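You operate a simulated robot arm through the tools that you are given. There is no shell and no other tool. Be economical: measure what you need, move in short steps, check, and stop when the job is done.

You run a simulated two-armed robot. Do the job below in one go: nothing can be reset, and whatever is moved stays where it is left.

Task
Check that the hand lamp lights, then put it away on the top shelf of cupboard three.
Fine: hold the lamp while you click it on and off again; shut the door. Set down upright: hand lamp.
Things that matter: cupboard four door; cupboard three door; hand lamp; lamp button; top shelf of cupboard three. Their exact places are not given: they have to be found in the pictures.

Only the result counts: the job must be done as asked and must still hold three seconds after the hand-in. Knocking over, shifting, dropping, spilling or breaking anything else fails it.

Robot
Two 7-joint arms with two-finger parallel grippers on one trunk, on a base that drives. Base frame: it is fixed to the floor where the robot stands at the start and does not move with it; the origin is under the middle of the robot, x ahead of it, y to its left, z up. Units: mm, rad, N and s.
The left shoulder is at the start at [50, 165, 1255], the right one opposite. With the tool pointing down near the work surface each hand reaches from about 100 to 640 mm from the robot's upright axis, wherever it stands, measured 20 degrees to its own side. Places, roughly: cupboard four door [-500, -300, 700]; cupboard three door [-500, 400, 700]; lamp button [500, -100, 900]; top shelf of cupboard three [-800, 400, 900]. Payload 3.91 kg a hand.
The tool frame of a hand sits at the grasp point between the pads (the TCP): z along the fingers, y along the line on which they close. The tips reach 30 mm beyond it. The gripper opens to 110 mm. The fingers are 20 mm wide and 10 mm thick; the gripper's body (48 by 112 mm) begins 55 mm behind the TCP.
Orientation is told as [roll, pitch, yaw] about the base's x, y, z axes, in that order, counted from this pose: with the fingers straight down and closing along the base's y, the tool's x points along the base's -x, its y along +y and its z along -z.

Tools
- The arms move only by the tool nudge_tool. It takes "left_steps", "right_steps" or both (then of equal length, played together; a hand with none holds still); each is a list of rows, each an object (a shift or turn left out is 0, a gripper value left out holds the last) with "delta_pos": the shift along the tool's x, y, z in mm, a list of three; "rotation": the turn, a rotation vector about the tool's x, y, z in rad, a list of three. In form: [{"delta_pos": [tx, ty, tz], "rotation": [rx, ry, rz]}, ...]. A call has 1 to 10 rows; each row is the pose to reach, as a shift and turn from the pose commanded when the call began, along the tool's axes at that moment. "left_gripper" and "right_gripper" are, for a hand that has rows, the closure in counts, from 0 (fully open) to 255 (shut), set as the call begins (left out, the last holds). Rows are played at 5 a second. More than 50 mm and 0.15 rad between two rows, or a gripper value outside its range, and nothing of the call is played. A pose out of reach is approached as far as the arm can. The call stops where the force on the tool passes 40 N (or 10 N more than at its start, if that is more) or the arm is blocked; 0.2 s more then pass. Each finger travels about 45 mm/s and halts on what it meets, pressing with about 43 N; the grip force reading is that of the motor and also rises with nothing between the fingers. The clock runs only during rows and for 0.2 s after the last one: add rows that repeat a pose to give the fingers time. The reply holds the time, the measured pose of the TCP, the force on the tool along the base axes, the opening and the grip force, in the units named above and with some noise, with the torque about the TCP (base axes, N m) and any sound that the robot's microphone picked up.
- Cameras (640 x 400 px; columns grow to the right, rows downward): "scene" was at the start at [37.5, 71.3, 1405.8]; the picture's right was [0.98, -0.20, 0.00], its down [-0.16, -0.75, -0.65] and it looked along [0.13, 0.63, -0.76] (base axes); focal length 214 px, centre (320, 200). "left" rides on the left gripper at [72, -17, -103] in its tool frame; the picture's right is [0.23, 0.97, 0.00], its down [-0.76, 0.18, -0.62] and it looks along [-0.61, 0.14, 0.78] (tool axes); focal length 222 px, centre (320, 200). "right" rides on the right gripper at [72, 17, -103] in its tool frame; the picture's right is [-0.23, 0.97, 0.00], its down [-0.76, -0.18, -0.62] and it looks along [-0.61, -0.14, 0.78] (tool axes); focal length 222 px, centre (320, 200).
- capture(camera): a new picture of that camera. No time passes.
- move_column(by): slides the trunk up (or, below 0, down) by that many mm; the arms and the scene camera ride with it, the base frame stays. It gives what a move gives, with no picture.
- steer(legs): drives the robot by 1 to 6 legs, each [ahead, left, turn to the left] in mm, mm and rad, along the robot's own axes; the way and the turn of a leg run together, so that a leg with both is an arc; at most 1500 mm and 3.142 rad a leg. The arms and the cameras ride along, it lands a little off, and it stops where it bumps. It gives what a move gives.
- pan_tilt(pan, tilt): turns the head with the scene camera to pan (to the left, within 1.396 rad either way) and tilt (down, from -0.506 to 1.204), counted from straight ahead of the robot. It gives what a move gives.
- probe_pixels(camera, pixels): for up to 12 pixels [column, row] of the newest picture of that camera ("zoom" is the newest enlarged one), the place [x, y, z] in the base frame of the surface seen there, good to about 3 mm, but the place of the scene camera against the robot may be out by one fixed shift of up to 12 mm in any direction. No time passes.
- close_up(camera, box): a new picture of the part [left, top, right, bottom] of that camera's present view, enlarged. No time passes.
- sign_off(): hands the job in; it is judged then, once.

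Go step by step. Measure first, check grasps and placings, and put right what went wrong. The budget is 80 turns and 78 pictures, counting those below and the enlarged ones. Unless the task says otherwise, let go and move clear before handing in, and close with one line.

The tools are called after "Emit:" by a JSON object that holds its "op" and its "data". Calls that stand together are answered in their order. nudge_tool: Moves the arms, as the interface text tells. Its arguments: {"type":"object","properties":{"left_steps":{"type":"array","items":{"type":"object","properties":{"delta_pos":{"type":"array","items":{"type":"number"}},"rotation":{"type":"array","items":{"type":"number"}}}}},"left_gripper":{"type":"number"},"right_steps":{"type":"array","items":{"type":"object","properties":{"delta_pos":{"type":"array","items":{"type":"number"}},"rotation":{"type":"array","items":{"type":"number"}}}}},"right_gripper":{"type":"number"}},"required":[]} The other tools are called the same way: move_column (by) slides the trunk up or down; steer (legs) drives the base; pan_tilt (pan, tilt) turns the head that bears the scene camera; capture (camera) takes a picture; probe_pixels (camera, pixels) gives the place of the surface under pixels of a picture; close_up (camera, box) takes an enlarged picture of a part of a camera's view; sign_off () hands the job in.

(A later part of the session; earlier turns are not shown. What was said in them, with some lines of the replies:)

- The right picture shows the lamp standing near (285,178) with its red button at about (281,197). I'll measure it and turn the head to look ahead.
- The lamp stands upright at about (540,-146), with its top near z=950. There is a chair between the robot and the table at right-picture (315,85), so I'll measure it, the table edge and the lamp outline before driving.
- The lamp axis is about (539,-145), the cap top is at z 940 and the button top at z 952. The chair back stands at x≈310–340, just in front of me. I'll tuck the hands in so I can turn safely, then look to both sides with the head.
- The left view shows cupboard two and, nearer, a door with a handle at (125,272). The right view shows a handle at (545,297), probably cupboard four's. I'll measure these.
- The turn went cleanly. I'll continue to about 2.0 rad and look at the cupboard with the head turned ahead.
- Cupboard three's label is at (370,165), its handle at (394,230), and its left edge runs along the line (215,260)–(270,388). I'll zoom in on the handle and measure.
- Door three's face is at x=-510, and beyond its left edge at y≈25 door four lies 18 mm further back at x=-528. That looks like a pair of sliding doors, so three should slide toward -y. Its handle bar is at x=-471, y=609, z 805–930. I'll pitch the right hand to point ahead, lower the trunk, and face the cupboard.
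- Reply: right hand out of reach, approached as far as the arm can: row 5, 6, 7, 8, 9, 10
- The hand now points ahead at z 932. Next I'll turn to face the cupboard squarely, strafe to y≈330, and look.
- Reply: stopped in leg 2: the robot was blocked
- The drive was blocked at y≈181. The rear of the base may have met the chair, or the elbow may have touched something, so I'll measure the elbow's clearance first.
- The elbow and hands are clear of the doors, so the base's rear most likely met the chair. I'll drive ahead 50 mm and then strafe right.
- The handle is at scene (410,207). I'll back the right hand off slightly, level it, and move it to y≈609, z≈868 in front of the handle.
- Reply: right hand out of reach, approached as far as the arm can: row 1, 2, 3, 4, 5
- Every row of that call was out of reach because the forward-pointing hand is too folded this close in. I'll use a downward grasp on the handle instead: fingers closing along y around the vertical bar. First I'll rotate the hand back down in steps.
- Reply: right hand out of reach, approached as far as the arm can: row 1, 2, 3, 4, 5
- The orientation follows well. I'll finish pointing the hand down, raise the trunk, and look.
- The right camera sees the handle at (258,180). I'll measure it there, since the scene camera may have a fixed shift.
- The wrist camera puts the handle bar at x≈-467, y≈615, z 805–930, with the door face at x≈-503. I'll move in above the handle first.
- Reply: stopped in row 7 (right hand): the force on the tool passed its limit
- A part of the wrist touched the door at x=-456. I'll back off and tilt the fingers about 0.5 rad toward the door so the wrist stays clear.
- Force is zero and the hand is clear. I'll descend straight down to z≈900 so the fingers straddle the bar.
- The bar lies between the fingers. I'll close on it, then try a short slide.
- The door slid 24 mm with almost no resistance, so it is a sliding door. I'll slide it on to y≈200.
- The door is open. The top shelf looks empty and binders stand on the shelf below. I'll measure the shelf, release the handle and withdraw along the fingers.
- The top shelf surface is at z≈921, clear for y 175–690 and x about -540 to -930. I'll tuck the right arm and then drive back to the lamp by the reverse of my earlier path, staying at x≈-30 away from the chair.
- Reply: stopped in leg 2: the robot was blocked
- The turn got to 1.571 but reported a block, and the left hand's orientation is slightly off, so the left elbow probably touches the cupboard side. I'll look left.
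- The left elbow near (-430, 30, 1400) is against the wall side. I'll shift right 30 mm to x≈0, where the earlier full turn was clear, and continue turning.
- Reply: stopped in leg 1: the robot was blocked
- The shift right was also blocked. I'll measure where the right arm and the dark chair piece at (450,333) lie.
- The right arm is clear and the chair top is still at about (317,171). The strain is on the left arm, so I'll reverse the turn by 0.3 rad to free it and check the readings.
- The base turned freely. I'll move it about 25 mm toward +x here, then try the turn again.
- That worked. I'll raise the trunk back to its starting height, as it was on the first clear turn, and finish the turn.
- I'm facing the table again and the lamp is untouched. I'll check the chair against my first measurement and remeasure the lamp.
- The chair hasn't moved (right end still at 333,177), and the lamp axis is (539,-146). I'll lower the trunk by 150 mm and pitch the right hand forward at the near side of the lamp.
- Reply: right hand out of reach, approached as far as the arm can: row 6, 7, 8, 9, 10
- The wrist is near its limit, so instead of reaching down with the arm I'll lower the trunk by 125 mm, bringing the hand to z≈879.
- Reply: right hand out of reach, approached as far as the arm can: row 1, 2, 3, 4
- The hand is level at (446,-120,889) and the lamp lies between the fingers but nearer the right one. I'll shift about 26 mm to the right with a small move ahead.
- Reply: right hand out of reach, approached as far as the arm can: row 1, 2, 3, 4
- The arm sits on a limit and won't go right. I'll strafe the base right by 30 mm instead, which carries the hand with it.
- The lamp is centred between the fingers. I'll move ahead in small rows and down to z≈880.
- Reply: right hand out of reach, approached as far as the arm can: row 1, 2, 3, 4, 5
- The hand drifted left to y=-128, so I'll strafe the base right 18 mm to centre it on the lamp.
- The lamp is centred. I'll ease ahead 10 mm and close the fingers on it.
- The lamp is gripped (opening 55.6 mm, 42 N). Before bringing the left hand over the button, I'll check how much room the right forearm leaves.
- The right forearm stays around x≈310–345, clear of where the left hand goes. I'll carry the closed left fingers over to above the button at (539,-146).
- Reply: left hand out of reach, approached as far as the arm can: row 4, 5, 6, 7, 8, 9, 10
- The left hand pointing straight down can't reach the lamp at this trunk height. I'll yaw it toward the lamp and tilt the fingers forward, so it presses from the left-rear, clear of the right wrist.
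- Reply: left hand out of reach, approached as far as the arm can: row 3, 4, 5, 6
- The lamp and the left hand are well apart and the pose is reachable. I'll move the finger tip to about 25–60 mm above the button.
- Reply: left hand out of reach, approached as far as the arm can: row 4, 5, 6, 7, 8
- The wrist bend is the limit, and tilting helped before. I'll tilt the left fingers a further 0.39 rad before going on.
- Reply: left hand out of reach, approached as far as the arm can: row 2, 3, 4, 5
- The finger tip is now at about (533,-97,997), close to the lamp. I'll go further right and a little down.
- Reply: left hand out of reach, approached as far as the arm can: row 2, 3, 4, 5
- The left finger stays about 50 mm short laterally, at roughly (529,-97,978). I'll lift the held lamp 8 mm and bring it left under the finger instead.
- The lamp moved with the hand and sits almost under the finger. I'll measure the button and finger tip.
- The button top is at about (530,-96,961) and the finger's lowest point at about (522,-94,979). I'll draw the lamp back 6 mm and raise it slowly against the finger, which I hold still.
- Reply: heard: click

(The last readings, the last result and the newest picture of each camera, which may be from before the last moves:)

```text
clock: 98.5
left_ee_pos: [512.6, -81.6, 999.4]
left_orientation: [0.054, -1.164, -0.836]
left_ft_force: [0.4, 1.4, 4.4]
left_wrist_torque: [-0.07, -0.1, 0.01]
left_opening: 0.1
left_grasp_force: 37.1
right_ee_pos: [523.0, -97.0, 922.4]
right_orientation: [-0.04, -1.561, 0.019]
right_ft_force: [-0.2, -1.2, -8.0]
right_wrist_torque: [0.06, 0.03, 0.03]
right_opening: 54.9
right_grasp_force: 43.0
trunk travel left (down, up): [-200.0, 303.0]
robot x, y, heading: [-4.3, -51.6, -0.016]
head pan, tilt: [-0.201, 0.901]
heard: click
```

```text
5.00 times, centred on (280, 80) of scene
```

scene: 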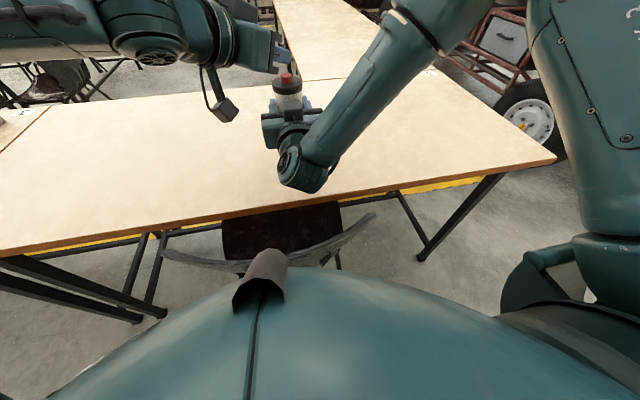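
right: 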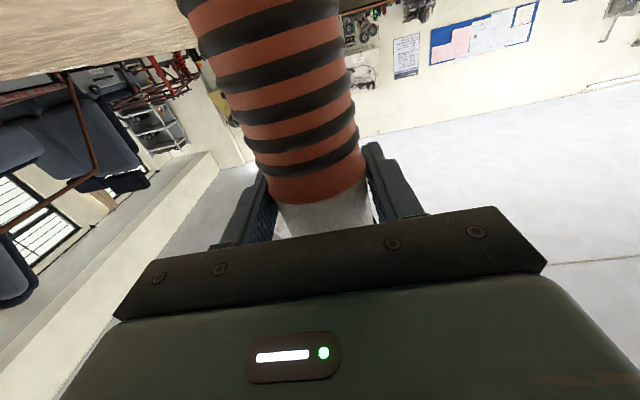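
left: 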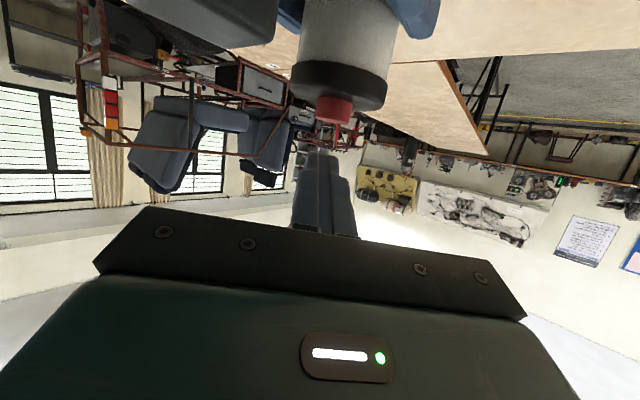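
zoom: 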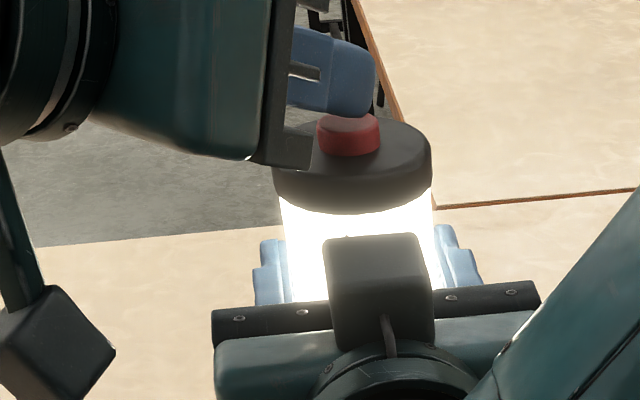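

Click heard and the white band glows brightly, so the lamp lights. I'll lower it to release the button, then raise it again to click it off.

Emit:
{"op": "nudge_tool", "data": {"right_steps": [{"delta_pos": [6, 0, 0]}, {"delta_pos": [12, 0, 0]}, {"delta_pos": [14, 0, 0]}, {"delta_pos": [14, 0, 0]}]}}

Emit:
{"op": "close_up", "data": {"camera": "scene", "box": [230, 40, 330, 120]}}

Emit:
{"op": "nudge_tool", "data": {"right_steps": [{"delta_pos": [-5, 0, 0]}, {"delta_pos": [-8, 0, 0]}, {"delta_pos": [-10, 0, 0]}, {"delta_pos": [-12, 0, 0]}, {"delta_pos": [-13, 0, 0]}, {"delta_pos": [-14, 0, 0]}, {"delta_pos": [-6, 0, 0]}, {"delta_pos": [0, 0, 0]}, {"delta_pos": [0, 0, 0]}]}}

Emit:
{"op": "close_up", "data": {"camera": "scene", "box": [230, 40, 330, 120]}}

```text
clock: 99.5
left_ee_pos: [514.1, -81.8, 999.6]
left_orientation: [0.054, -1.163, -0.833]
left_ft_force: [-0.5, -0.2, -0.6]
left_wrist_torque: [-0.02, -0.02, 0.01]
left_opening: 0.1
left_grasp_force: 37.4
right_ee_pos: [522.8, -96.0, 907.7]
right_orientation: [0.026, -1.561, -0.049]
right_ft_force: [0.1, 0.6, -3.6]
right_wrist_torque: [-0.02, 0.0, 0.0]
right_opening: 54.9
right_grasp_force: 43.2
trunk travel left (down, up): [-200.0, 303.0]
robot x, y, heading: [-2.4, -53.1, -0.011]
head pan, tilt: [-0.201, 0.901]
```

```text
5.00 times, centred on (280, 80) of scene
```

zoom: 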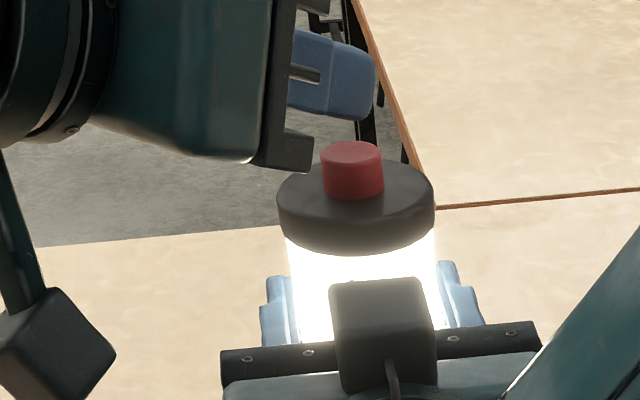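

```text
clock: 101.5
left_ee_pos: [513.8, -81.5, 998.8]
left_orientation: [0.051, -1.163, -0.835]
left_ft_force: [0.1, 1.0, -0.1]
left_wrist_torque: [0.0, 0.02, -0.03]
left_opening: 0.0
left_grasp_force: 37.2
right_ee_pos: [522.8, -96.2, 908.9]
right_orientation: [0.01, -1.561, -0.033]
right_ft_force: [-0.1, 0.1, -3.3]
right_wrist_torque: [-0.02, 0.0, -0.02]
right_opening: 54.9
right_grasp_force: 42.8
trunk travel left (down, up): [-200.0, 303.0]
robot x, y, heading: [-0.5, -50.5, -0.011]
head pan, tilt: [-0.201, 0.901]
heard: click
```

```text
5.00 times, centred on (280, 80) of scene
```

zoom: 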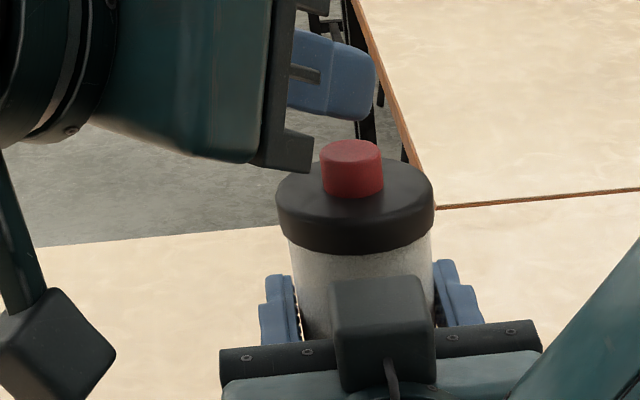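

The second click came and the lamp is dark again, with the button released. I'll withdraw the left hand along its fingers, then start untilting it.

Emit:
{"op": "nudge_tool", "data": {"left_steps": [{"delta_pos": [-15, 0, -10]}, {"delta_pos": [-20, 0, -50]}, {"delta_pos": [-20, 0, -90]}, {"delta_pos": [-20, 0, -130]}, {"delta_pos": [-20, 0, -165]}]}}

Emit:
{"op": "nudge_tool", "data": {"left_steps": [{"delta_pos": [0, 0, -5], "rotation": [0, 0.14, 0]}, {"delta_pos": [0, 0, -10], "rotation": [0, 0.28, 0]}, {"delta_pos": [0, 0, -15], "rotation": [0, 0.42, 0]}, {"delta_pos": [0, 0, -20], "rotation": [0, 0.56, 0]}, {"delta_pos": [0, 0, -25], "rotation": [0, 0.7, 0]}, {"delta_pos": [0, 0, -30], "rotation": [0, 0.84, 0]}, {"delta_pos": [0, 0, -35], "rotation": [0, 0.98, 0]}, {"delta_pos": [0, 0, -40], "rotation": [0, 1.12, 0]}, {"delta_pos": [0, 0, -40], "rotation": [0, 1.16, 0]}]}}

```text
clock: 102.7
left_ee_pos: [408.4, 15.4, 1085.1]
left_orientation: [0.052, -1.161, -0.834]
left_ft_force: [0.3, 0.1, 0.1]
left_wrist_torque: [0.0, 0.02, 0.02]
left_opening: 0.0
left_grasp_force: 37.1
right_ee_pos: [522.4, -96.3, 908.0]
right_orientation: [-0.008, -1.56, -0.012]
right_ft_force: [-0.1, 0.0, -3.0]
right_wrist_torque: [0.0, 0.02, 0.01]
right_opening: 54.7
right_grasp_force: 43.2
trunk travel left (down, up): [-200.0, 303.0]
robot x, y, heading: [-1.8, -51.0, -0.012]
head pan, tilt: [-0.201, 0.901]
```

```text
clock: 104.7
left_ee_pos: [371.7, 78.6, 1088.2]
left_orientation: [0.019, -0.006, -0.785]
left_ft_force: [-0.2, 0.1, -0.2]
left_wrist_torque: [0.03, 0.03, 0.01]
left_opening: 0.0
left_grasp_force: 37.9
left hand out of reach, approached as far as the arm can: row 7, 8, 9
right_ee_pos: [522.9, -95.6, 909.0]
right_orientation: [-0.039, -1.561, 0.015]
right_ft_force: [0.1, 0.2, -4.1]
right_wrist_torque: [-0.03, -0.01, 0.01]
right_opening: 55.0
right_grasp_force: 43.0
trunk travel left (down, up): [-200.0, 303.0]
robot x, y, heading: [1.4, -50.2, -0.006]
head pan, tilt: [-0.201, 0.901]
```

The left hand is clear. I'll raise the trunk (lifting the lamp clear), tuck the left hand to its safe pose, and draw the lamp back toward me.

Emit:
{"op": "move_column", "data": {"by": 275}}

Emit:
{"op": "nudge_tool", "data": {"left_steps": [{"delta_pos": [25, -3, 20], "rotation": [0, 0, -0.13]}, {"delta_pos": [50, -6, 45], "rotation": [0, 0, -0.26]}, {"delta_pos": [75, -9, 70], "rotation": [0, 0, -0.39]}, {"delta_pos": [100, -12, 95], "rotation": [0, 0, -0.52]}, {"delta_pos": [125, -15, 120], "rotation": [0, 0, -0.65]}, {"delta_pos": [150, -17, 143], "rotation": [0, 0, -0.78]}], "right_steps": [{"delta_pos": [0, 0, -20], "rotation": [0, 0.05, 0]}, {"delta_pos": [0, 0, -40], "rotation": [0, 0.1, 0]}, {"delta_pos": [0, 0, -60], "rotation": [0, 0.15, 0]}, {"delta_pos": [0, 0, -80], "rotation": [0, 0.2, 0]}, {"delta_pos": [0, 0, -100], "rotation": [0, 0.25, 0]}, {"delta_pos": [0, 0, -125], "rotation": [0, 0.3, 0]}]}}

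Emit:
{"op": "capture", "data": {"camera": "scene"}}

```text
clock: 107.5
left_ee_pos: [372.1, 78.5, 1364.1]
left_orientation: [0.021, -0.008, -0.784]
left_ft_force: [0.3, -0.5, 0.0]
left_wrist_torque: [0.0, -0.03, 0.01]
left_opening: 0.1
left_grasp_force: 37.6
right_ee_pos: [522.6, -96.2, 1182.4]
right_orientation: [0.004, -1.562, -0.022]
right_ft_force: [0.1, 0.8, -3.9]
right_wrist_torque: [0.0, 0.0, 0.0]
right_opening: 54.8
right_grasp_force: 42.8
trunk travel left (down, up): [-475.0, 28.0]
robot x, y, heading: [0.2, -51.1, -0.012]
head pan, tilt: [-0.201, 0.901]
```

```text
clock: 108.9
left_ee_pos: [254.3, 173.3, 1220.4]
left_orientation: [0.008, -0.019, -0.003]
left_ft_force: [0.3, 0.7, -0.2]
left_wrist_torque: [-0.02, -0.04, 0.01]
left_opening: 0.1
left_grasp_force: 37.9
right_ee_pos: [395.8, -92.8, 1185.5]
right_orientation: [-0.002, -1.261, -0.019]
right_ft_force: [-0.5, 0.2, -3.2]
right_wrist_torque: [-0.01, -0.04, -0.03]
right_opening: 55.0
right_grasp_force: 42.6
trunk travel left (down, up): [-475.0, 28.0]
robot x, y, heading: [-1.2, -52.8, -0.01]
head pan, tilt: [-0.201, 0.901]
```

```text
19 pictures are left
```

scene: 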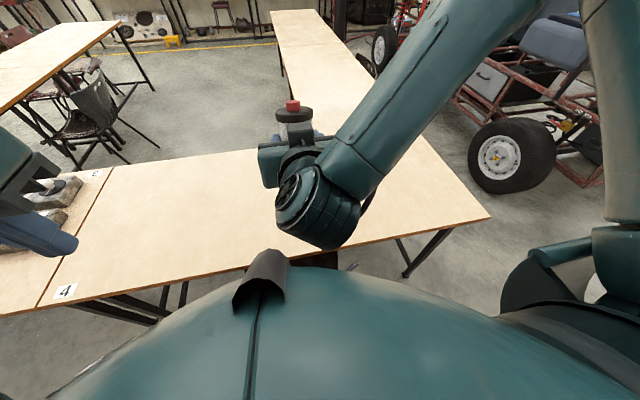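

The lamp is firmly held and tucked in. I'll strafe back to y≈0 and turn left toward the cupboard.

Emit:
{"op": "steer", "data": {"legs": [[0, 50, 0], [0, 0, 0.8], [0, 0, 0.8], [0, 0, 0.8], [0, 0, 0.752]]}}

```text
clock: 114.2
left_ee_pos: [-218.0, 256.7, 1220.1]
left_orientation: [0.023, -0.013, 1.566]
left_ft_force: [0.7, -0.3, 0.3]
left_wrist_torque: [0.01, 0.04, 0.0]
left_opening: 0.0
left_grasp_force: 38.4
right_ee_pos: [48.4, 397.4, 1182.7]
right_orientation: [0.016, -1.254, 1.537]
right_ft_force: [0.3, -1.0, -2.9]
right_wrist_torque: [0.0, 0.0, -0.02]
right_opening: 54.7
right_grasp_force: 42.7
trunk travel left (down, up): [-475.0, 28.0]
robot x, y, heading: [0.9, -1.8, 1.563]
head pan, tilt: [-0.201, 0.901]
stopped in leg 4: the robot was blocked; the commanded pose is now the measured one
```

It was blocked at heading 1.56 again, most likely by the left elbow at the wall. I'll back off slightly, stretch the left hand ahead so the elbow comes in, and look.

Emit:
{"op": "steer", "data": {"legs": [[0, 0, -0.25]]}}

Emit:
{"op": "nudge_tool", "data": {"left_steps": [{"delta_pos": [-30, -14, 10]}, {"delta_pos": [-60, -28, 25]}, {"delta_pos": [-90, -42, 40]}, {"delta_pos": [-120, -56, 55]}, {"delta_pos": [-150, -65, 70]}]}}

Emit:
{"op": "pan_tilt", "data": {"pan": 1.1, "tilt": 0.4}}

Emit:
{"op": "capture", "data": {"camera": "scene"}}

```text
clock: 115.4
left_ee_pos: [-155.1, 301.1, 1220.3]
left_orientation: [0.014, -0.018, 1.319]
left_ft_force: [0.3, 0.2, 0.3]
left_wrist_torque: [-0.02, 0.0, 0.03]
left_opening: 0.1
left_grasp_force: 38.2
right_ee_pos: [137.6, 374.4, 1185.2]
right_orientation: [-0.002, -1.259, 1.307]
right_ft_force: [-0.7, 0.2, -3.9]
right_wrist_torque: [0.03, -0.02, 0.0]
right_opening: 55.1
right_grasp_force: 42.6
trunk travel left (down, up): [-475.0, 28.0]
robot x, y, heading: [0.1, -2.3, 1.314]
head pan, tilt: [-0.201, 0.901]
```

```text
clock: 116.6
left_ee_pos: [-55.0, 432.7, 1151.9]
left_orientation: [0.014, -0.014, 1.32]
left_ft_force: [-0.4, 0.0, 0.1]
left_wrist_torque: [0.03, -0.01, 0.01]
left_opening: 0.0
left_grasp_force: 38.0
right_ee_pos: [138.4, 374.5, 1184.5]
right_orientation: [-0.002, -1.258, 1.31]
right_ft_force: [0.9, -0.4, -3.6]
right_wrist_torque: [0.04, 0.0, -0.02]
right_opening: 54.9
right_grasp_force: 42.9
trunk travel left (down, up): [-475.0, 28.0]
robot x, y, heading: [-0.2, -2.7, 1.317]
head pan, tilt: [-0.201, 0.901]
```

```text
clock: 118.1
left_ee_pos: [-55.8, 430.4, 1151.9]
left_orientation: [0.014, -0.019, 1.319]
left_ft_force: [0.3, 0.3, 0.5]
left_wrist_torque: [0.0, 0.02, -0.01]
left_opening: 0.0
left_grasp_force: 38.0
right_ee_pos: [137.3, 373.1, 1184.0]
right_orientation: [-0.002, -1.258, 1.308]
right_ft_force: [-0.8, 1.0, -3.5]
right_wrist_torque: [0.01, 0.02, 0.01]
right_opening: 55.0
right_grasp_force: 43.2
trunk travel left (down, up): [-475.0, 28.0]
robot x, y, heading: [0.4, -2.8, 1.318]
head pan, tilt: [1.1, 0.4]
```

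```text
18 pictures are left
```

scene: 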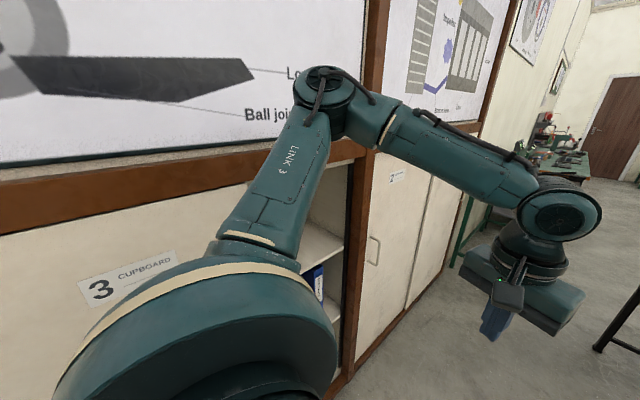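

Emit:
{"op": "probe_pixels", "data": {"camera": "scene", "pixels": [[325, 90], [310, 95], [345, 120], [290, 160], [310, 72], [380, 120]]}}

Emit:
{"op": "steer", "data": {"legs": [[0, 0, 0.4], [0, 0, 0.4]]}}

```text
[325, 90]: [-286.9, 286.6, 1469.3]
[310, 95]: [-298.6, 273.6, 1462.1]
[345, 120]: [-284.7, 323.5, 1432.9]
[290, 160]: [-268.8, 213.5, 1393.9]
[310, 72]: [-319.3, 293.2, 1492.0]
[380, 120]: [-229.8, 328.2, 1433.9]
```

```text
clock: 120.9
left_ee_pos: [-346.0, 263.2, 1152.3]
left_orientation: [0.014, -0.016, 2.109]
left_ft_force: [0.6, -0.4, -0.3]
left_wrist_torque: [-0.01, -0.02, -0.01]
left_opening: 0.0
left_grasp_force: 37.8
right_ee_pos: [-170.2, 359.9, 1185.0]
right_orientation: [-0.003, -1.258, 2.098]
right_ft_force: [0.3, -0.1, -4.3]
right_wrist_torque: [0.03, 0.0, -0.03]
right_opening: 55.0
right_grasp_force: 43.3
trunk travel left (down, up): [-475.0, 28.0]
robot x, y, heading: [3.6, -1.8, 2.104]
head pan, tilt: [1.1, 0.4]
```

That got past the tight spot. I'll finish the turn to face the cupboard.

Emit:
{"op": "steer", "data": {"legs": [[0, 0, 0.5], [0, 0, 0.537]]}}

```text
clock: 124.2
left_ee_pos: [-402.8, -160.5, 1152.9]
left_orientation: [0.014, -0.018, 3.135]
left_ft_force: [-0.5, -0.1, -0.4]
left_wrist_torque: [-0.03, 0.0, -0.01]
left_opening: 0.0
left_grasp_force: 37.6
right_ee_pos: [-395.4, 39.8, 1184.0]
right_orientation: [-0.003, -1.258, 3.124]
right_ft_force: [-0.2, -0.4, -4.0]
right_wrist_torque: [-0.01, 0.01, -0.03]
right_opening: 55.0
right_grasp_force: 42.7
trunk travel left (down, up): [-475.0, 28.0]
robot x, y, heading: [1.0, -3.4, 3.131]
head pan, tilt: [1.1, 0.4]
```

I'm facing the cupboard with the lamp at (-395,40). I'll retract the left hand, move ahead slightly away from the chair, and strafe right to the opening.

Emit:
{"op": "nudge_tool", "data": {"left_steps": [{"delta_pos": [35, 14, -15]}, {"delta_pos": [70, 28, -30]}, {"delta_pos": [110, 45, -45]}, {"delta_pos": [150, 65, -70]}]}}

Emit:
{"op": "steer", "data": {"legs": [[25, 0, 0.01], [0, -400, 0]]}}

Emit:
{"op": "pan_tilt", "data": {"pan": -0.15, "tilt": 0.5}}

Emit:
{"op": "capture", "data": {"camera": "scene"}}

```text
refused: row 4 steps farther than a row can; nothing moved
```

```text
clock: 127.1
left_ee_pos: [-429.2, 230.9, 1151.1]
left_orientation: [0.015, -0.017, -3.13]
left_ft_force: [-0.2, -0.1, 0.1]
left_wrist_torque: [-0.02, 0.0, 0.02]
left_opening: 0.2
left_grasp_force: 37.9
right_ee_pos: [-423.3, 431.5, 1185.0]
right_orientation: [-0.001, -1.258, 3.141]
right_ft_force: [1.1, 0.4, -3.4]
right_wrist_torque: [-0.01, 0.01, 0.02]
right_opening: 55.1
right_grasp_force: 43.1
trunk travel left (down, up): [-475.0, 28.0]
robot x, y, heading: [-24.6, 397.8, -3.132]
head pan, tilt: [1.1, 0.4]
```

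```text
clock: 128.5
left_ee_pos: [-429.2, 230.6, 1151.8]
left_orientation: [0.015, -0.017, -3.129]
left_ft_force: [-0.6, -0.4, 0.1]
left_wrist_torque: [-0.03, -0.01, 0.01]
left_opening: 0.0
left_grasp_force: 37.2
right_ee_pos: [-423.9, 431.4, 1184.2]
right_orientation: [-0.004, -1.259, -3.143]
right_ft_force: [0.9, 0.0, -3.7]
right_wrist_torque: [-0.01, 0.02, -0.02]
right_opening: 54.7
right_grasp_force: 42.7
trunk travel left (down, up): [-475.0, 28.0]
robot x, y, heading: [-25.0, 395.7, -3.131]
head pan, tilt: [-0.15, 0.499]
```

```text
17 pictures are left
```

scene: 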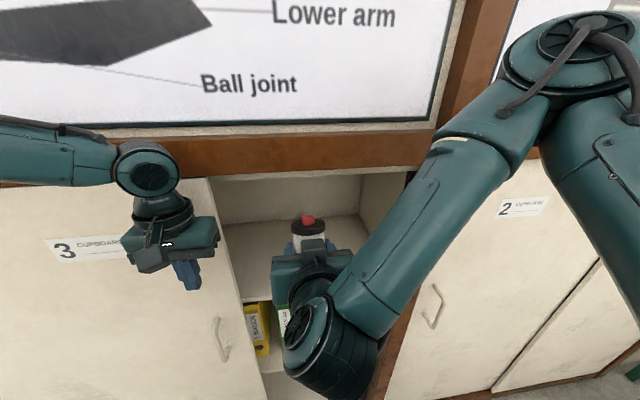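

I'm at the opening with the lamp at y=431. I'll retract the left hand, lower the trunk by 110 mm, and measure the right elbow and the opening's edges.

Emit:
{"op": "nudge_tool", "data": {"left_steps": [{"delta_pos": [30, 13, -14]}, {"delta_pos": [60, 26, -28]}, {"delta_pos": [90, 39, -42]}, {"delta_pos": [120, 52, -56]}, {"delta_pos": [150, 65, -70]}]}}

Emit:
{"op": "probe_pixels", "data": {"camera": "scene", "pixels": [[590, 20], [540, 60], [510, 90], [470, 150], [400, 260], [330, 330], [300, 177], [400, 180], [222, 230], [245, 290], [265, 235], [255, 298]]}}

Emit:
{"op": "move_column", "data": {"by": -110}}

```text
clock: 129.7
left_ee_pos: [-275.7, 168.4, 1218.1]
left_orientation: [0.014, -0.019, -3.13]
left_ft_force: [0.1, -0.6, 0.4]
left_wrist_torque: [0.03, -0.03, 0.03]
left_opening: 0.0
left_grasp_force: 38.0
right_ee_pos: [-423.6, 429.0, 1184.7]
right_orientation: [-0.005, -1.258, -3.141]
right_ft_force: [-0.4, -0.9, -2.9]
right_wrist_torque: [0.03, 0.01, 0.0]
right_opening: 55.1
right_grasp_force: 42.8
trunk travel left (down, up): [-475.0, 28.0]
robot x, y, heading: [-29.1, 396.6, -3.131]
head pan, tilt: [-0.15, 0.499]
```

```text
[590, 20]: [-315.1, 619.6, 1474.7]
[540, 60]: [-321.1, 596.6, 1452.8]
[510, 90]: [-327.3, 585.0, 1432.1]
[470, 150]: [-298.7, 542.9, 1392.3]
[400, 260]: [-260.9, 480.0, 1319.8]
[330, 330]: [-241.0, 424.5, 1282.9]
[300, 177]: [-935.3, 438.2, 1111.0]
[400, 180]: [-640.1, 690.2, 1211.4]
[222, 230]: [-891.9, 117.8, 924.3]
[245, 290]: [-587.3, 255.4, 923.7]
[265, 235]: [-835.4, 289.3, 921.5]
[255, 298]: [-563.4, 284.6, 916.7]
```

```text
clock: 131.1
left_ee_pos: [-275.5, 168.1, 1108.3]
left_orientation: [0.014, -0.018, -3.13]
left_ft_force: [1.0, 0.5, -0.4]
left_wrist_torque: [-0.01, -0.03, -0.02]
left_opening: 0.1
left_grasp_force: 38.4
right_ee_pos: [-423.7, 429.7, 1074.0]
right_orientation: [-0.003, -1.259, -3.141]
right_ft_force: [0.1, 0.6, -4.6]
right_wrist_torque: [-0.02, 0.03, -0.01]
right_opening: 55.2
right_grasp_force: 43.8
trunk travel left (down, up): [-365.0, 138.0]
robot x, y, heading: [-26.5, 399.0, -3.136]
head pan, tilt: [-0.15, 0.499]
```

The shelf front edge is at x≈-560 and the elbow is clear. I'll level the hand while moving the lamp 100 mm ahead and 10 mm up, stopping just before the shelf edge.

Emit:
{"op": "nudge_tool", "data": {"right_steps": [{"delta_pos": [-8, 0, 18], "rotation": [0, -0.06, 0]}, {"delta_pos": [-16, 0, 37], "rotation": [0, -0.12, 0]}, {"delta_pos": [-24, 0, 55], "rotation": [0, -0.18, 0]}, {"delta_pos": [-32, 0, 74], "rotation": [0, -0.24, 0]}, {"delta_pos": [-40, 0, 92], "rotation": [0, -0.305, 0]}, {"delta_pos": [-40, 0, 92], "rotation": [0, -0.305, 0]}]}}

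Emit:
{"op": "capture", "data": {"camera": "scene"}}

Emit:
{"op": "capture", "data": {"camera": "right"}}

```text
clock: 132.5
left_ee_pos: [-276.5, 168.1, 1109.0]
left_orientation: [0.013, -0.016, -3.129]
left_ft_force: [-0.4, -0.5, -0.4]
left_wrist_torque: [0.03, 0.01, 0.01]
left_opening: 0.1
left_grasp_force: 37.9
right_ee_pos: [-523.1, 434.2, 1086.3]
right_orientation: [-0.158, -1.564, -2.985]
right_ft_force: [-0.6, 0.4, -3.2]
right_wrist_torque: [-0.01, -0.03, 0.03]
right_opening: 55.2
right_grasp_force: 43.0
trunk travel left (down, up): [-365.0, 138.0]
robot x, y, heading: [-26.8, 398.7, -3.132]
head pan, tilt: [-0.15, 0.499]
```

```text
16 pictures are left
```

scene: 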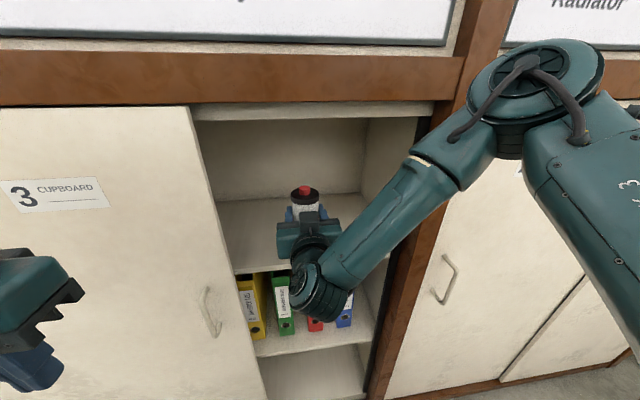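

```text
15 pictures are left
```

right: 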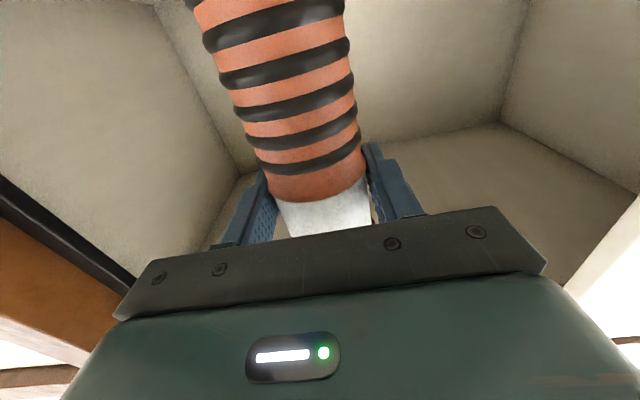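

The lamp is aligned with the opening, its base at about z 955. I'll move it ahead 130 mm over the shelf.

Emit:
{"op": "nudge_tool", "data": {"right_steps": [{"delta_pos": [0, 0, 25]}, {"delta_pos": [0, 0, 50]}, {"delta_pos": [0, 0, 75]}, {"delta_pos": [0, 0, 100]}, {"delta_pos": [0, 0, 120]}, {"delta_pos": [0, 0, 130]}, {"delta_pos": [0, 0, 130]}]}}

Emit:
{"op": "capture", "data": {"camera": "scene"}}

Emit:
{"op": "close_up", "data": {"camera": "scene", "box": [250, 140, 370, 240]}}

```text
clock: 134.1
left_ee_pos: [-276.2, 168.8, 1109.6]
left_orientation: [0.013, -0.018, -3.131]
left_ft_force: [-0.5, 0.0, -1.2]
left_wrist_torque: [-0.03, -0.01, -0.02]
left_opening: 0.2
left_grasp_force: 37.4
right_ee_pos: [-651.8, 431.4, 1082.8]
right_orientation: [-0.125, -1.563, -3.019]
right_ft_force: [0.8, 0.0, -3.3]
right_wrist_torque: [0.0, 0.02, -0.01]
right_opening: 55.1
right_grasp_force: 43.2
trunk travel left (down, up): [-365.0, 138.0]
robot x, y, heading: [-22.8, 396.4, -3.136]
head pan, tilt: [-0.15, 0.499]
```

```text
14 pictures are left
```

scene: 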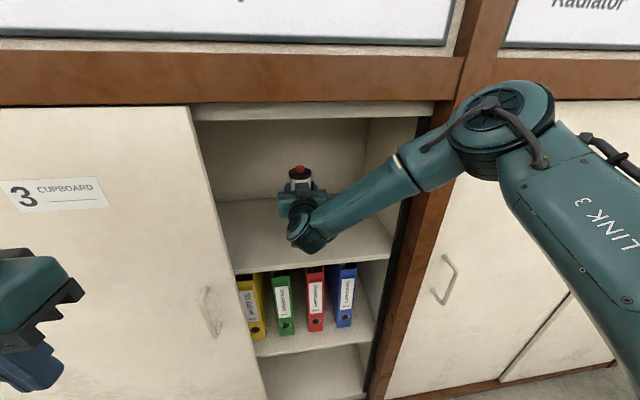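

```text
4.00 times, centred on (310, 190) of scene
```

zoom: 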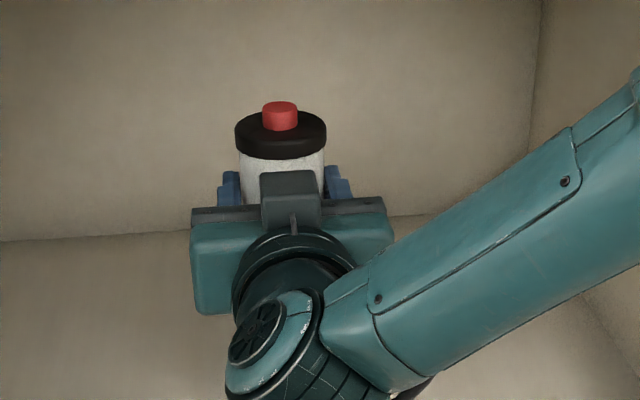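

The lamp is upright over the shelf at (-652,431). I'll lower it 25 mm, then in fine steps until it meets the shelf.

Emit:
{"op": "nudge_tool", "data": {"right_steps": [{"delta_pos": [8, 0, 0]}, {"delta_pos": [16, 0, 0]}, {"delta_pos": [22, 0, 0]}, {"delta_pos": [25, 0, 0]}, {"delta_pos": [25, 0, 0]}]}}

Emit:
{"op": "nudge_tool", "data": {"right_steps": [{"delta_pos": [1, 0, 0]}, {"delta_pos": [2, 0, 0]}, {"delta_pos": [3, 0, 0]}, {"delta_pos": [3, 0, 0]}]}}

```text
clock: 135.3
left_ee_pos: [-276.1, 168.6, 1109.0]
left_orientation: [0.014, -0.015, -3.131]
left_ft_force: [-1.1, 0.5, -0.6]
left_wrist_torque: [0.01, 0.03, 0.01]
left_opening: 0.0
left_grasp_force: 37.8
right_ee_pos: [-652.5, 430.8, 1057.5]
right_orientation: [-0.082, -1.564, -3.059]
right_ft_force: [0.2, 0.9, -3.7]
right_wrist_torque: [-0.01, -0.01, 0.01]
right_opening: 55.0
right_grasp_force: 43.0
trunk travel left (down, up): [-365.0, 138.0]
robot x, y, heading: [-21.0, 397.4, -3.132]
head pan, tilt: [-0.15, 0.499]
```

```text
clock: 136.3
left_ee_pos: [-276.6, 169.9, 1109.3]
left_orientation: [0.015, -0.015, -3.129]
left_ft_force: [0.2, -1.0, -0.7]
left_wrist_torque: [0.0, 0.02, 0.02]
left_opening: 0.3
left_grasp_force: 37.0
right_ee_pos: [-653.8, 431.5, 1055.2]
right_orientation: [-0.143, -1.565, -3.0]
right_ft_force: [0.5, 0.4, -3.5]
right_wrist_torque: [0.03, 0.01, 0.04]
right_opening: 54.9
right_grasp_force: 43.4
trunk travel left (down, up): [-365.0, 138.0]
robot x, y, heading: [-26.3, 394.4, -3.131]
head pan, tilt: [-0.15, 0.499]
```

No contact yet, with force still at -3.5 N. I'll continue down in fine steps.

Emit:
{"op": "nudge_tool", "data": {"right_steps": [{"delta_pos": [1, 0, 0]}, {"delta_pos": [2, 0, 0]}, {"delta_pos": [2, 0, 0]}]}}

Emit:
{"op": "nudge_tool", "data": {"right_steps": [{"delta_pos": [1, 0, 0]}, {"delta_pos": [2, 0, 0]}, {"delta_pos": [2, 0, 0]}]}}

Emit:
{"op": "nudge_tool", "data": {"right_steps": [{"delta_pos": [1, 0, 0]}, {"delta_pos": [1.5, 0, 0]}, {"delta_pos": [1.5, 0, 0]}]}}

```text
clock: 137.1
left_ee_pos: [-277.1, 169.2, 1109.3]
left_orientation: [0.016, -0.016, -3.129]
left_ft_force: [0.4, -0.7, 0.0]
left_wrist_torque: [0.0, -0.01, 0.0]
left_opening: 0.0
left_grasp_force: 37.6
right_ee_pos: [-652.2, 430.9, 1053.3]
right_orientation: [-0.149, -1.565, -2.994]
right_ft_force: [-0.2, 0.0, -3.7]
right_wrist_torque: [0.01, -0.02, 0.0]
right_opening: 54.6
right_grasp_force: 43.0
trunk travel left (down, up): [-365.0, 138.0]
robot x, y, heading: [-24.4, 396.4, -3.132]
head pan, tilt: [-0.15, 0.499]
```

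```text
clock: 137.9
left_ee_pos: [-275.9, 169.0, 1108.5]
left_orientation: [0.015, -0.018, -3.13]
left_ft_force: [-1.0, 0.5, -0.3]
left_wrist_torque: [0.0, -0.01, -0.01]
left_opening: 0.0
left_grasp_force: 37.8
right_ee_pos: [-653.3, 430.7, 1051.7]
right_orientation: [-0.13, -1.564, -3.013]
right_ft_force: [-0.1, -0.8, -2.7]
right_wrist_torque: [-0.02, -0.04, -0.01]
right_opening: 54.7
right_grasp_force: 42.9
trunk travel left (down, up): [-365.0, 138.0]
robot x, y, heading: [-22.6, 394.8, -3.135]
head pan, tilt: [-0.15, 0.499]
```

```text
clock: 138.7
left_ee_pos: [-275.6, 168.7, 1109.1]
left_orientation: [0.014, -0.018, -3.13]
left_ft_force: [0.4, -0.1, 0.2]
left_wrist_torque: [0.03, -0.02, -0.01]
left_opening: 0.0
left_grasp_force: 37.8
right_ee_pos: [-652.8, 431.9, 1051.4]
right_orientation: [-0.07, -1.566, -3.076]
right_ft_force: [-1.7, -1.2, -0.1]
right_wrist_torque: [-0.13, -0.01, -0.02]
right_opening: 54.8
right_grasp_force: 42.8
trunk travel left (down, up): [-365.0, 138.0]
robot x, y, heading: [-26.6, 397.1, -3.136]
head pan, tilt: [-0.15, 0.499]
```

The weight reading fell to -0.1 N, so the lamp rests on the shelf. I'll open the fingers, wait, and check before withdrawing.

Emit:
{"op": "nudge_tool", "data": {"right_gripper": 0, "right_steps": [{"delta_pos": [0, 0, 0]}, {"delta_pos": [0, 0, 0]}, {"delta_pos": [0, 0, 0]}, {"delta_pos": [0, 0, 0]}, {"delta_pos": [0, 0, 0]}]}}

Emit:
{"op": "capture", "data": {"camera": "right"}}

```text
clock: 139.9
left_ee_pos: [-275.9, 168.8, 1107.9]
left_orientation: [0.014, -0.018, -3.13]
left_ft_force: [1.1, -0.3, 0.1]
left_wrist_torque: [0.0, -0.01, 0.01]
left_opening: 0.0
left_grasp_force: 38.0
right_ee_pos: [-650.9, 431.6, 1050.2]
right_orientation: [-0.133, -1.562, -3.011]
right_ft_force: [-0.4, -0.1, 0.2]
right_wrist_torque: [0.02, -0.02, 0.0]
right_opening: 109.9
right_grasp_force: 0.0
trunk travel left (down, up): [-365.0, 138.0]
robot x, y, heading: [-24.0, 391.6, -3.136]
head pan, tilt: [-0.15, 0.499]
```

```text
12 pictures are left
```

right: 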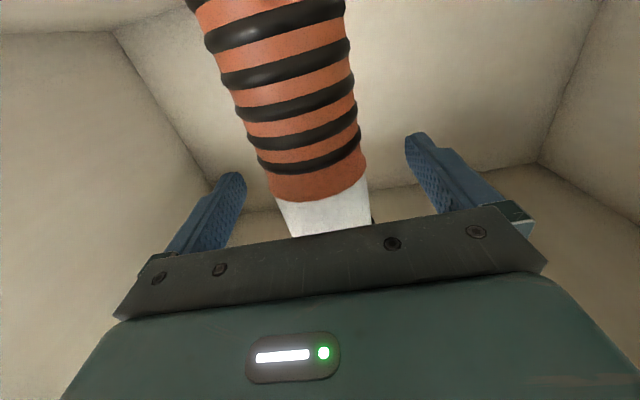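

The lamp stands free between the open fingers. I'll withdraw straight back.

Emit:
{"op": "nudge_tool", "data": {"right_steps": [{"delta_pos": [0, 0, -20]}, {"delta_pos": [0, 0, -45]}, {"delta_pos": [0, 0, -70]}, {"delta_pos": [0, 0, -95]}, {"delta_pos": [0, 0, -120]}, {"delta_pos": [0, 0, -145]}]}}

Emit:
{"op": "nudge_tool", "data": {"right_steps": [{"delta_pos": [0, 0, -15], "rotation": [0, 0.14, 0]}, {"delta_pos": [0, 0, -30], "rotation": [0, 0.28, 0]}, {"delta_pos": [-5, 0, -50], "rotation": [0, 0.42, 0]}, {"delta_pos": [-10, 0, -70], "rotation": [0, 0.56, 0]}, {"delta_pos": [-15, 0, -90], "rotation": [0, 0.7, 0]}, {"delta_pos": [-15, 0, -105], "rotation": [0, 0.84, 0]}, {"delta_pos": [-15, 0, -115], "rotation": [0, 0.95, 0]}, {"delta_pos": [-15, 0, -115], "rotation": [0, 1.06, 0]}]}}

Emit:
{"op": "capture", "data": {"camera": "scene"}}

```text
clock: 141.3
left_ee_pos: [-275.6, 168.9, 1109.9]
left_orientation: [0.013, -0.018, -3.129]
left_ft_force: [0.2, 0.0, 0.0]
left_wrist_torque: [-0.01, -0.01, 0.01]
left_opening: 0.0
left_grasp_force: 37.6
right_ee_pos: [-507.0, 432.3, 1052.2]
right_orientation: [-0.017, -1.563, -3.127]
right_ft_force: [0.3, -0.4, 0.3]
right_wrist_torque: [-0.01, -0.01, 0.01]
right_opening: 109.8
right_grasp_force: 0.0
trunk travel left (down, up): [-365.0, 138.0]
robot x, y, heading: [-24.7, 395.1, -3.137]
head pan, tilt: [-0.15, 0.499]
```

```text
clock: 143.1
left_ee_pos: [-276.9, 170.0, 1109.8]
left_orientation: [0.013, -0.018, -3.128]
left_ft_force: [-0.3, -0.6, -0.4]
left_wrist_torque: [0.01, 0.0, -0.03]
left_opening: 0.0
left_grasp_force: 38.3
right_ee_pos: [-391.3, 431.6, 1065.8]
right_orientation: [-0.001, -0.503, 3.14]
right_ft_force: [0.4, 0.0, 0.5]
right_wrist_torque: [0.03, -0.02, -0.04]
right_opening: 109.8
right_grasp_force: 0.0
trunk travel left (down, up): [-365.0, 138.0]
robot x, y, heading: [-25.7, 395.8, -3.132]
head pan, tilt: [-0.15, 0.499]
```

```text
11 pictures are left
```

scene: 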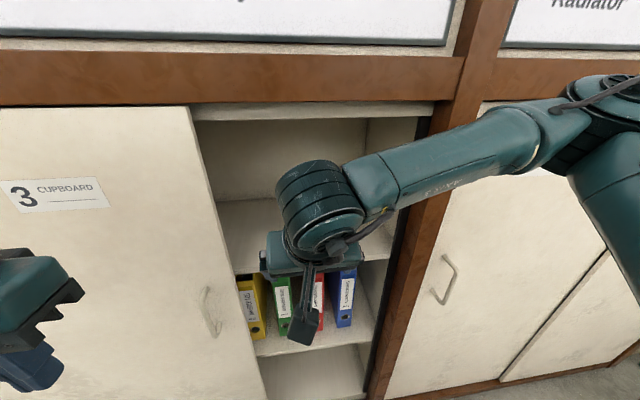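

Now to shut the door: its handle should be near y≈207. I'll shift the right hand in front of it, move the left hand out of the way, and look.

Emit:
{"op": "nudge_tool", "data": {"left_steps": [{"delta_pos": [0, 30, 0]}, {"delta_pos": [0, 60, 0]}, {"delta_pos": [0, 90, 0]}, {"delta_pos": [0, 110, 0]}, {"delta_pos": [0, 110, 0]}, {"delta_pos": [0, 110, 0]}], "right_steps": [{"delta_pos": [0, 30, 0]}, {"delta_pos": [0, 70, 0]}, {"delta_pos": [0, 110, 0]}, {"delta_pos": [0, 150, 0]}, {"delta_pos": [0, 190, 0]}, {"delta_pos": [0, 224, 0]}]}}

Emit:
{"op": "capture", "data": {"camera": "right"}}

Emit:
{"op": "capture", "data": {"camera": "scene"}}

```text
clock: 144.5
left_ee_pos: [-273.8, 56.6, 1111.1]
left_orientation: [0.012, -0.017, -3.129]
left_ft_force: [-0.3, 0.2, 0.8]
left_wrist_torque: [0.01, 0.01, 0.0]
left_opening: 0.0
left_grasp_force: 38.0
right_ee_pos: [-395.3, 204.3, 1066.5]
right_orientation: [-0.002, -0.503, 3.141]
right_ft_force: [-0.6, -0.7, 0.7]
right_wrist_torque: [0.0, 0.01, -0.03]
right_opening: 110.1
right_grasp_force: 0.0
trunk travel left (down, up): [-365.0, 138.0]
robot x, y, heading: [-27.7, 395.6, -3.136]
head pan, tilt: [-0.15, 0.499]
```

```text
10 pictures are left
```

right: 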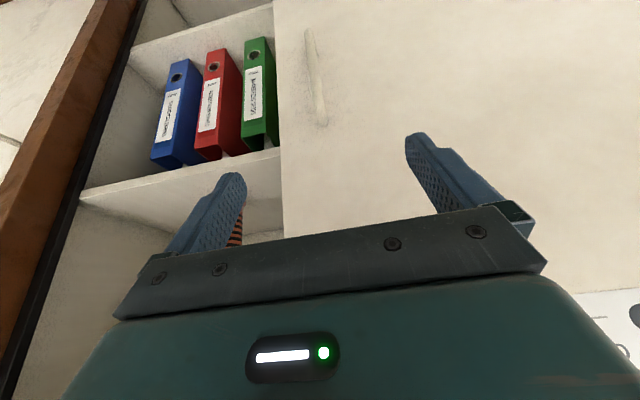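

```text
9 pictures are left
```

scene: 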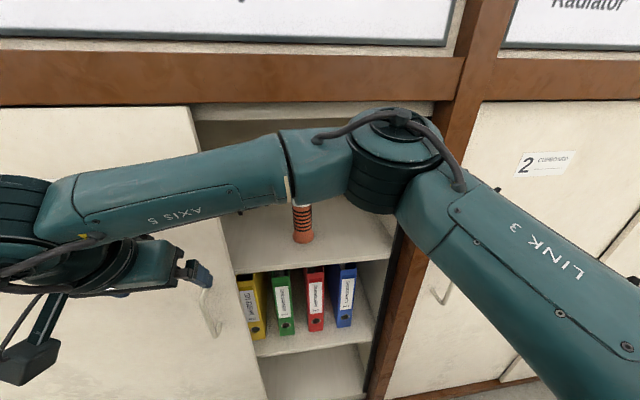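

The lamp stands upright on the top shelf at scene (303,222). The handle appears at right-picture (316,80), between the fingers. I'll measure it.

Emit:
{"op": "probe_pixels", "data": {"camera": "right", "pixels": [[310, 45], [312, 60], [315, 80], [318, 95], [322, 120], [350, 100]]}}

Emit:
{"op": "nudge_tool", "data": {"right_steps": [{"delta_pos": [-12, 0, 25]}, {"delta_pos": [-25, 0, 55]}, {"delta_pos": [-35, 0, 83]}, {"delta_pos": [-35, 0, 83]}]}}

```text
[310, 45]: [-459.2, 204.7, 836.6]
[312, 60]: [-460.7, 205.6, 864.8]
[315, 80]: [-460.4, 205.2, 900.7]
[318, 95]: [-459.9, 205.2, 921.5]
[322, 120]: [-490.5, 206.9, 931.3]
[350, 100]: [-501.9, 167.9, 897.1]
```

```text
clock: 145.5
left_ee_pos: [-273.4, 57.6, 1110.7]
left_orientation: [0.015, -0.016, -3.13]
left_ft_force: [-0.6, 0.5, -0.2]
left_wrist_torque: [0.0, 0.02, -0.03]
left_opening: 0.1
left_grasp_force: 37.8
right_ee_pos: [-465.0, 205.4, 1009.1]
right_orientation: [0.0, -0.506, 3.139]
right_ft_force: [0.7, -0.5, 0.4]
right_wrist_torque: [0.02, 0.01, 0.0]
right_opening: 109.8
right_grasp_force: 0.1
trunk travel left (down, up): [-365.0, 138.0]
robot x, y, heading: [-25.2, 398.0, -3.136]
head pan, tilt: [-0.15, 0.499]
```

The handle is at y≈205, x≈-465, and the hand is right above it. I'll descend 107 mm, as in the first grasp, and close.

Emit:
{"op": "nudge_tool", "data": {"right_steps": [{"delta_pos": [14, 0, 22]}, {"delta_pos": [27, 0, 46]}, {"delta_pos": [40, 0, 69]}, {"delta_pos": [52, 0, 93]}, {"delta_pos": [52, 0, 93]}]}}

Emit:
{"op": "nudge_tool", "data": {"right_gripper": 255, "right_steps": [{"delta_pos": [0, 0, 0]}, {"delta_pos": [0, 0, 0]}, {"delta_pos": [0, 0, 0]}, {"delta_pos": [0, 0, 0]}, {"delta_pos": [0, 0, 0]}, {"delta_pos": [0, 0, 0]}, {"delta_pos": [0, 0, 0]}, {"delta_pos": [0, 0, 0]}]}}

```text
clock: 146.7
left_ee_pos: [-272.8, 57.4, 1110.0]
left_orientation: [0.015, -0.017, -3.129]
left_ft_force: [0.1, 0.2, 0.4]
left_wrist_torque: [-0.03, 0.01, -0.05]
left_opening: 0.0
left_grasp_force: 37.9
right_ee_pos: [-465.0, 205.1, 903.6]
right_orientation: [-0.001, -0.504, 3.139]
right_ft_force: [-1.2, -0.1, -0.4]
right_wrist_torque: [-0.01, 0.03, 0.03]
right_opening: 109.7
right_grasp_force: 0.1
trunk travel left (down, up): [-365.0, 138.0]
robot x, y, heading: [-24.9, 393.4, -3.134]
head pan, tilt: [-0.15, 0.499]
```

```text
clock: 148.5
left_ee_pos: [-273.1, 57.2, 1110.9]
left_orientation: [0.014, -0.017, -3.129]
left_ft_force: [0.2, -0.4, -0.5]
left_wrist_torque: [-0.01, 0.0, -0.03]
left_opening: 0.0
left_grasp_force: 37.5
right_ee_pos: [-464.8, 205.5, 904.5]
right_orientation: [-0.001, -0.504, 3.139]
right_ft_force: [0.9, 2.6, -0.2]
right_wrist_torque: [-0.22, 0.02, -0.01]
right_opening: 12.2
right_grasp_force: 44.6
trunk travel left (down, up): [-365.0, 138.0]
robot x, y, heading: [-26.2, 398.2, -3.134]
head pan, tilt: [-0.15, 0.499]
```

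The handle is gripped (12 mm). I'll slide the door back toward +y by 395 mm, then finish gently.

Emit:
{"op": "nudge_tool", "data": {"right_steps": [{"delta_pos": [0, -35, 0]}, {"delta_pos": [0, -75, 0]}, {"delta_pos": [0, -115, 0]}, {"delta_pos": [0, -155, 0]}, {"delta_pos": [0, -195, 0]}, {"delta_pos": [0, -235, 0]}, {"delta_pos": [0, -275, 0]}, {"delta_pos": [0, -315, 0]}, {"delta_pos": [0, -355, 0]}, {"delta_pos": [0, -393, 0]}]}}

Emit:
{"op": "nudge_tool", "data": {"right_steps": [{"delta_pos": [0, -6, 0]}, {"delta_pos": [0, -11, 0]}, {"delta_pos": [0, -15, 0]}, {"delta_pos": [0, -18, 0]}, {"delta_pos": [0, -18, 0]}]}}

Emit:
{"op": "capture", "data": {"camera": "scene"}}

```text
clock: 150.7
left_ee_pos: [-273.5, 59.0, 1113.1]
left_orientation: [0.018, -0.017, -3.133]
left_ft_force: [0.4, 0.7, 0.0]
left_wrist_torque: [0.01, 0.01, 0.01]
left_opening: 0.2
left_grasp_force: 38.0
right_ee_pos: [-464.3, 604.4, 904.6]
right_orientation: [-0.003, -0.504, 3.136]
right_ft_force: [12.5, 5.8, -7.0]
right_wrist_torque: [-0.46, -0.08, -0.15]
right_opening: 12.1
right_grasp_force: 44.4
trunk travel left (down, up): [-365.0, 138.0]
robot x, y, heading: [-25.9, 398.3, -3.135]
head pan, tilt: [-0.15, 0.499]
```

```text
clock: 151.9
left_ee_pos: [-274.8, 57.6, 1109.8]
left_orientation: [0.014, -0.017, -3.13]
left_ft_force: [0.4, 0.0, 0.2]
left_wrist_torque: [-0.01, -0.01, 0.01]
left_opening: 0.0
left_grasp_force: 38.1
right_ee_pos: [-465.5, 618.5, 902.8]
right_orientation: [-0.001, -0.503, 3.142]
right_ft_force: [-6.1, -2.6, -21.0]
right_wrist_torque: [-0.29, 1.1, -0.04]
right_opening: 11.7
right_grasp_force: 45.1
trunk travel left (down, up): [-365.0, 138.0]
robot x, y, heading: [-24.4, 396.0, -3.133]
head pan, tilt: [-0.15, 0.499]
```

```text
8 pictures are left
```

scene: 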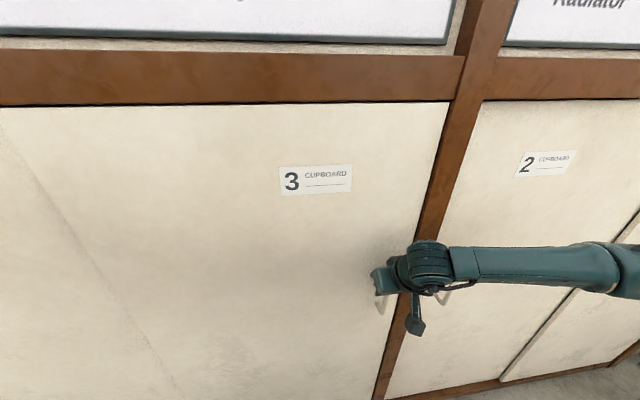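

The door looks shut, with the hand at y=618.5 (it was about 615 at the start). I'll release the handle, withdraw, and verify with both cameras.

Emit:
{"op": "nudge_tool", "data": {"right_gripper": 0, "right_steps": [{"delta_pos": [0, 0, 0]}, {"delta_pos": [0, 0, 0]}, {"delta_pos": [0, 0, 0]}, {"delta_pos": [0, 0, 0]}, {"delta_pos": [0, 0, 0]}, {"delta_pos": [0, 0, -25]}, {"delta_pos": [0, 0, -60]}, {"delta_pos": [0, 0, -95]}, {"delta_pos": [0, 0, -130]}, {"delta_pos": [0, 0, -160]}]}}

Emit:
{"op": "capture", "data": {"camera": "right"}}

Emit:
{"op": "capture", "data": {"camera": "scene"}}

```text
clock: 154.1
left_ee_pos: [-273.2, 55.9, 1110.2]
left_orientation: [0.014, -0.019, -3.129]
left_ft_force: [0.1, 0.1, 1.0]
left_wrist_torque: [-0.01, 0.0, 0.02]
left_opening: 0.1
left_grasp_force: 37.7
right_ee_pos: [-385.3, 618.4, 1045.1]
right_orientation: [-0.001, -0.502, 3.14]
right_ft_force: [-0.7, 0.5, -0.3]
right_wrist_torque: [0.01, -0.02, 0.0]
right_opening: 110.0
right_grasp_force: 0.0
right hand out of reach, approached as far as the arm can: row 10
trunk travel left (down, up): [-365.0, 138.0]
robot x, y, heading: [-26.6, 395.1, -3.136]
head pan, tilt: [-0.15, 0.499]
```

```text
7 pictures are left
```

right: 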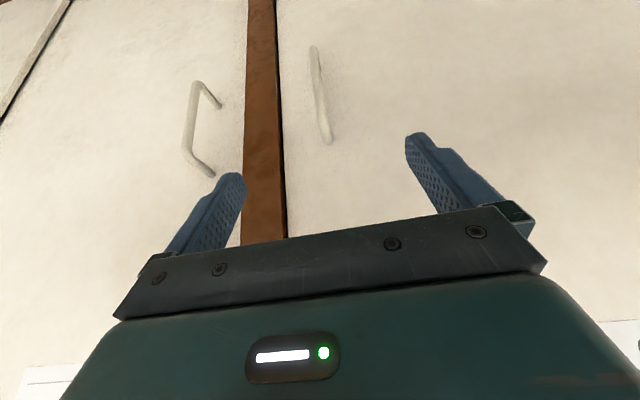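

```text
6 pictures are left
```

scene: 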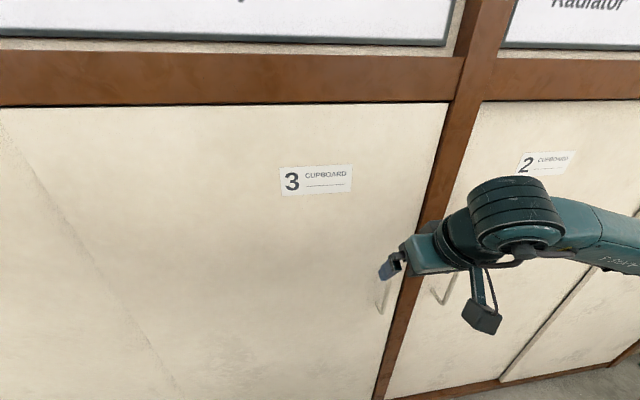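

Emit:
{"op": "probe_pixels", "data": {"camera": "right", "pixels": [[315, 65], [319, 90], [322, 115], [283, 150], [290, 150], [276, 150], [287, 200]]}}

Emit:
{"op": "close_up", "data": {"camera": "scene", "box": [370, 90, 490, 190]}}

```text
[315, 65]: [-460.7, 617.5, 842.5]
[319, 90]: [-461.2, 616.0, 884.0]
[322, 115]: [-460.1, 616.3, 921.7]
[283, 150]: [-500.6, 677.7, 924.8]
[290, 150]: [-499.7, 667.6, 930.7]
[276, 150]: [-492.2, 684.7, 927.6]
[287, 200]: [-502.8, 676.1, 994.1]
```

```text
4.00 times, centred on (430, 140) of scene
```

zoom: 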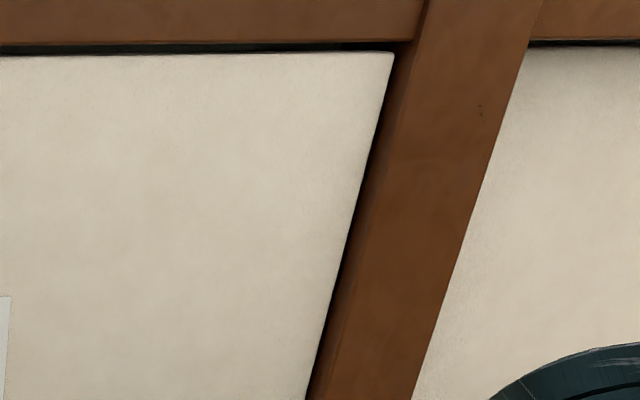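

The handle is back at y≈616 (615 at the start) and the door edge meets the post with no gap. The hands are free and clear, so I'm handing in.

Emit:
{"op": "sign_off", "data": {}}

```text
The job is handed in.
```

The hand lamp lit on the first click and went off on the second while I held it; it now stands upright on the top shelf of cupboard three with the door shut.
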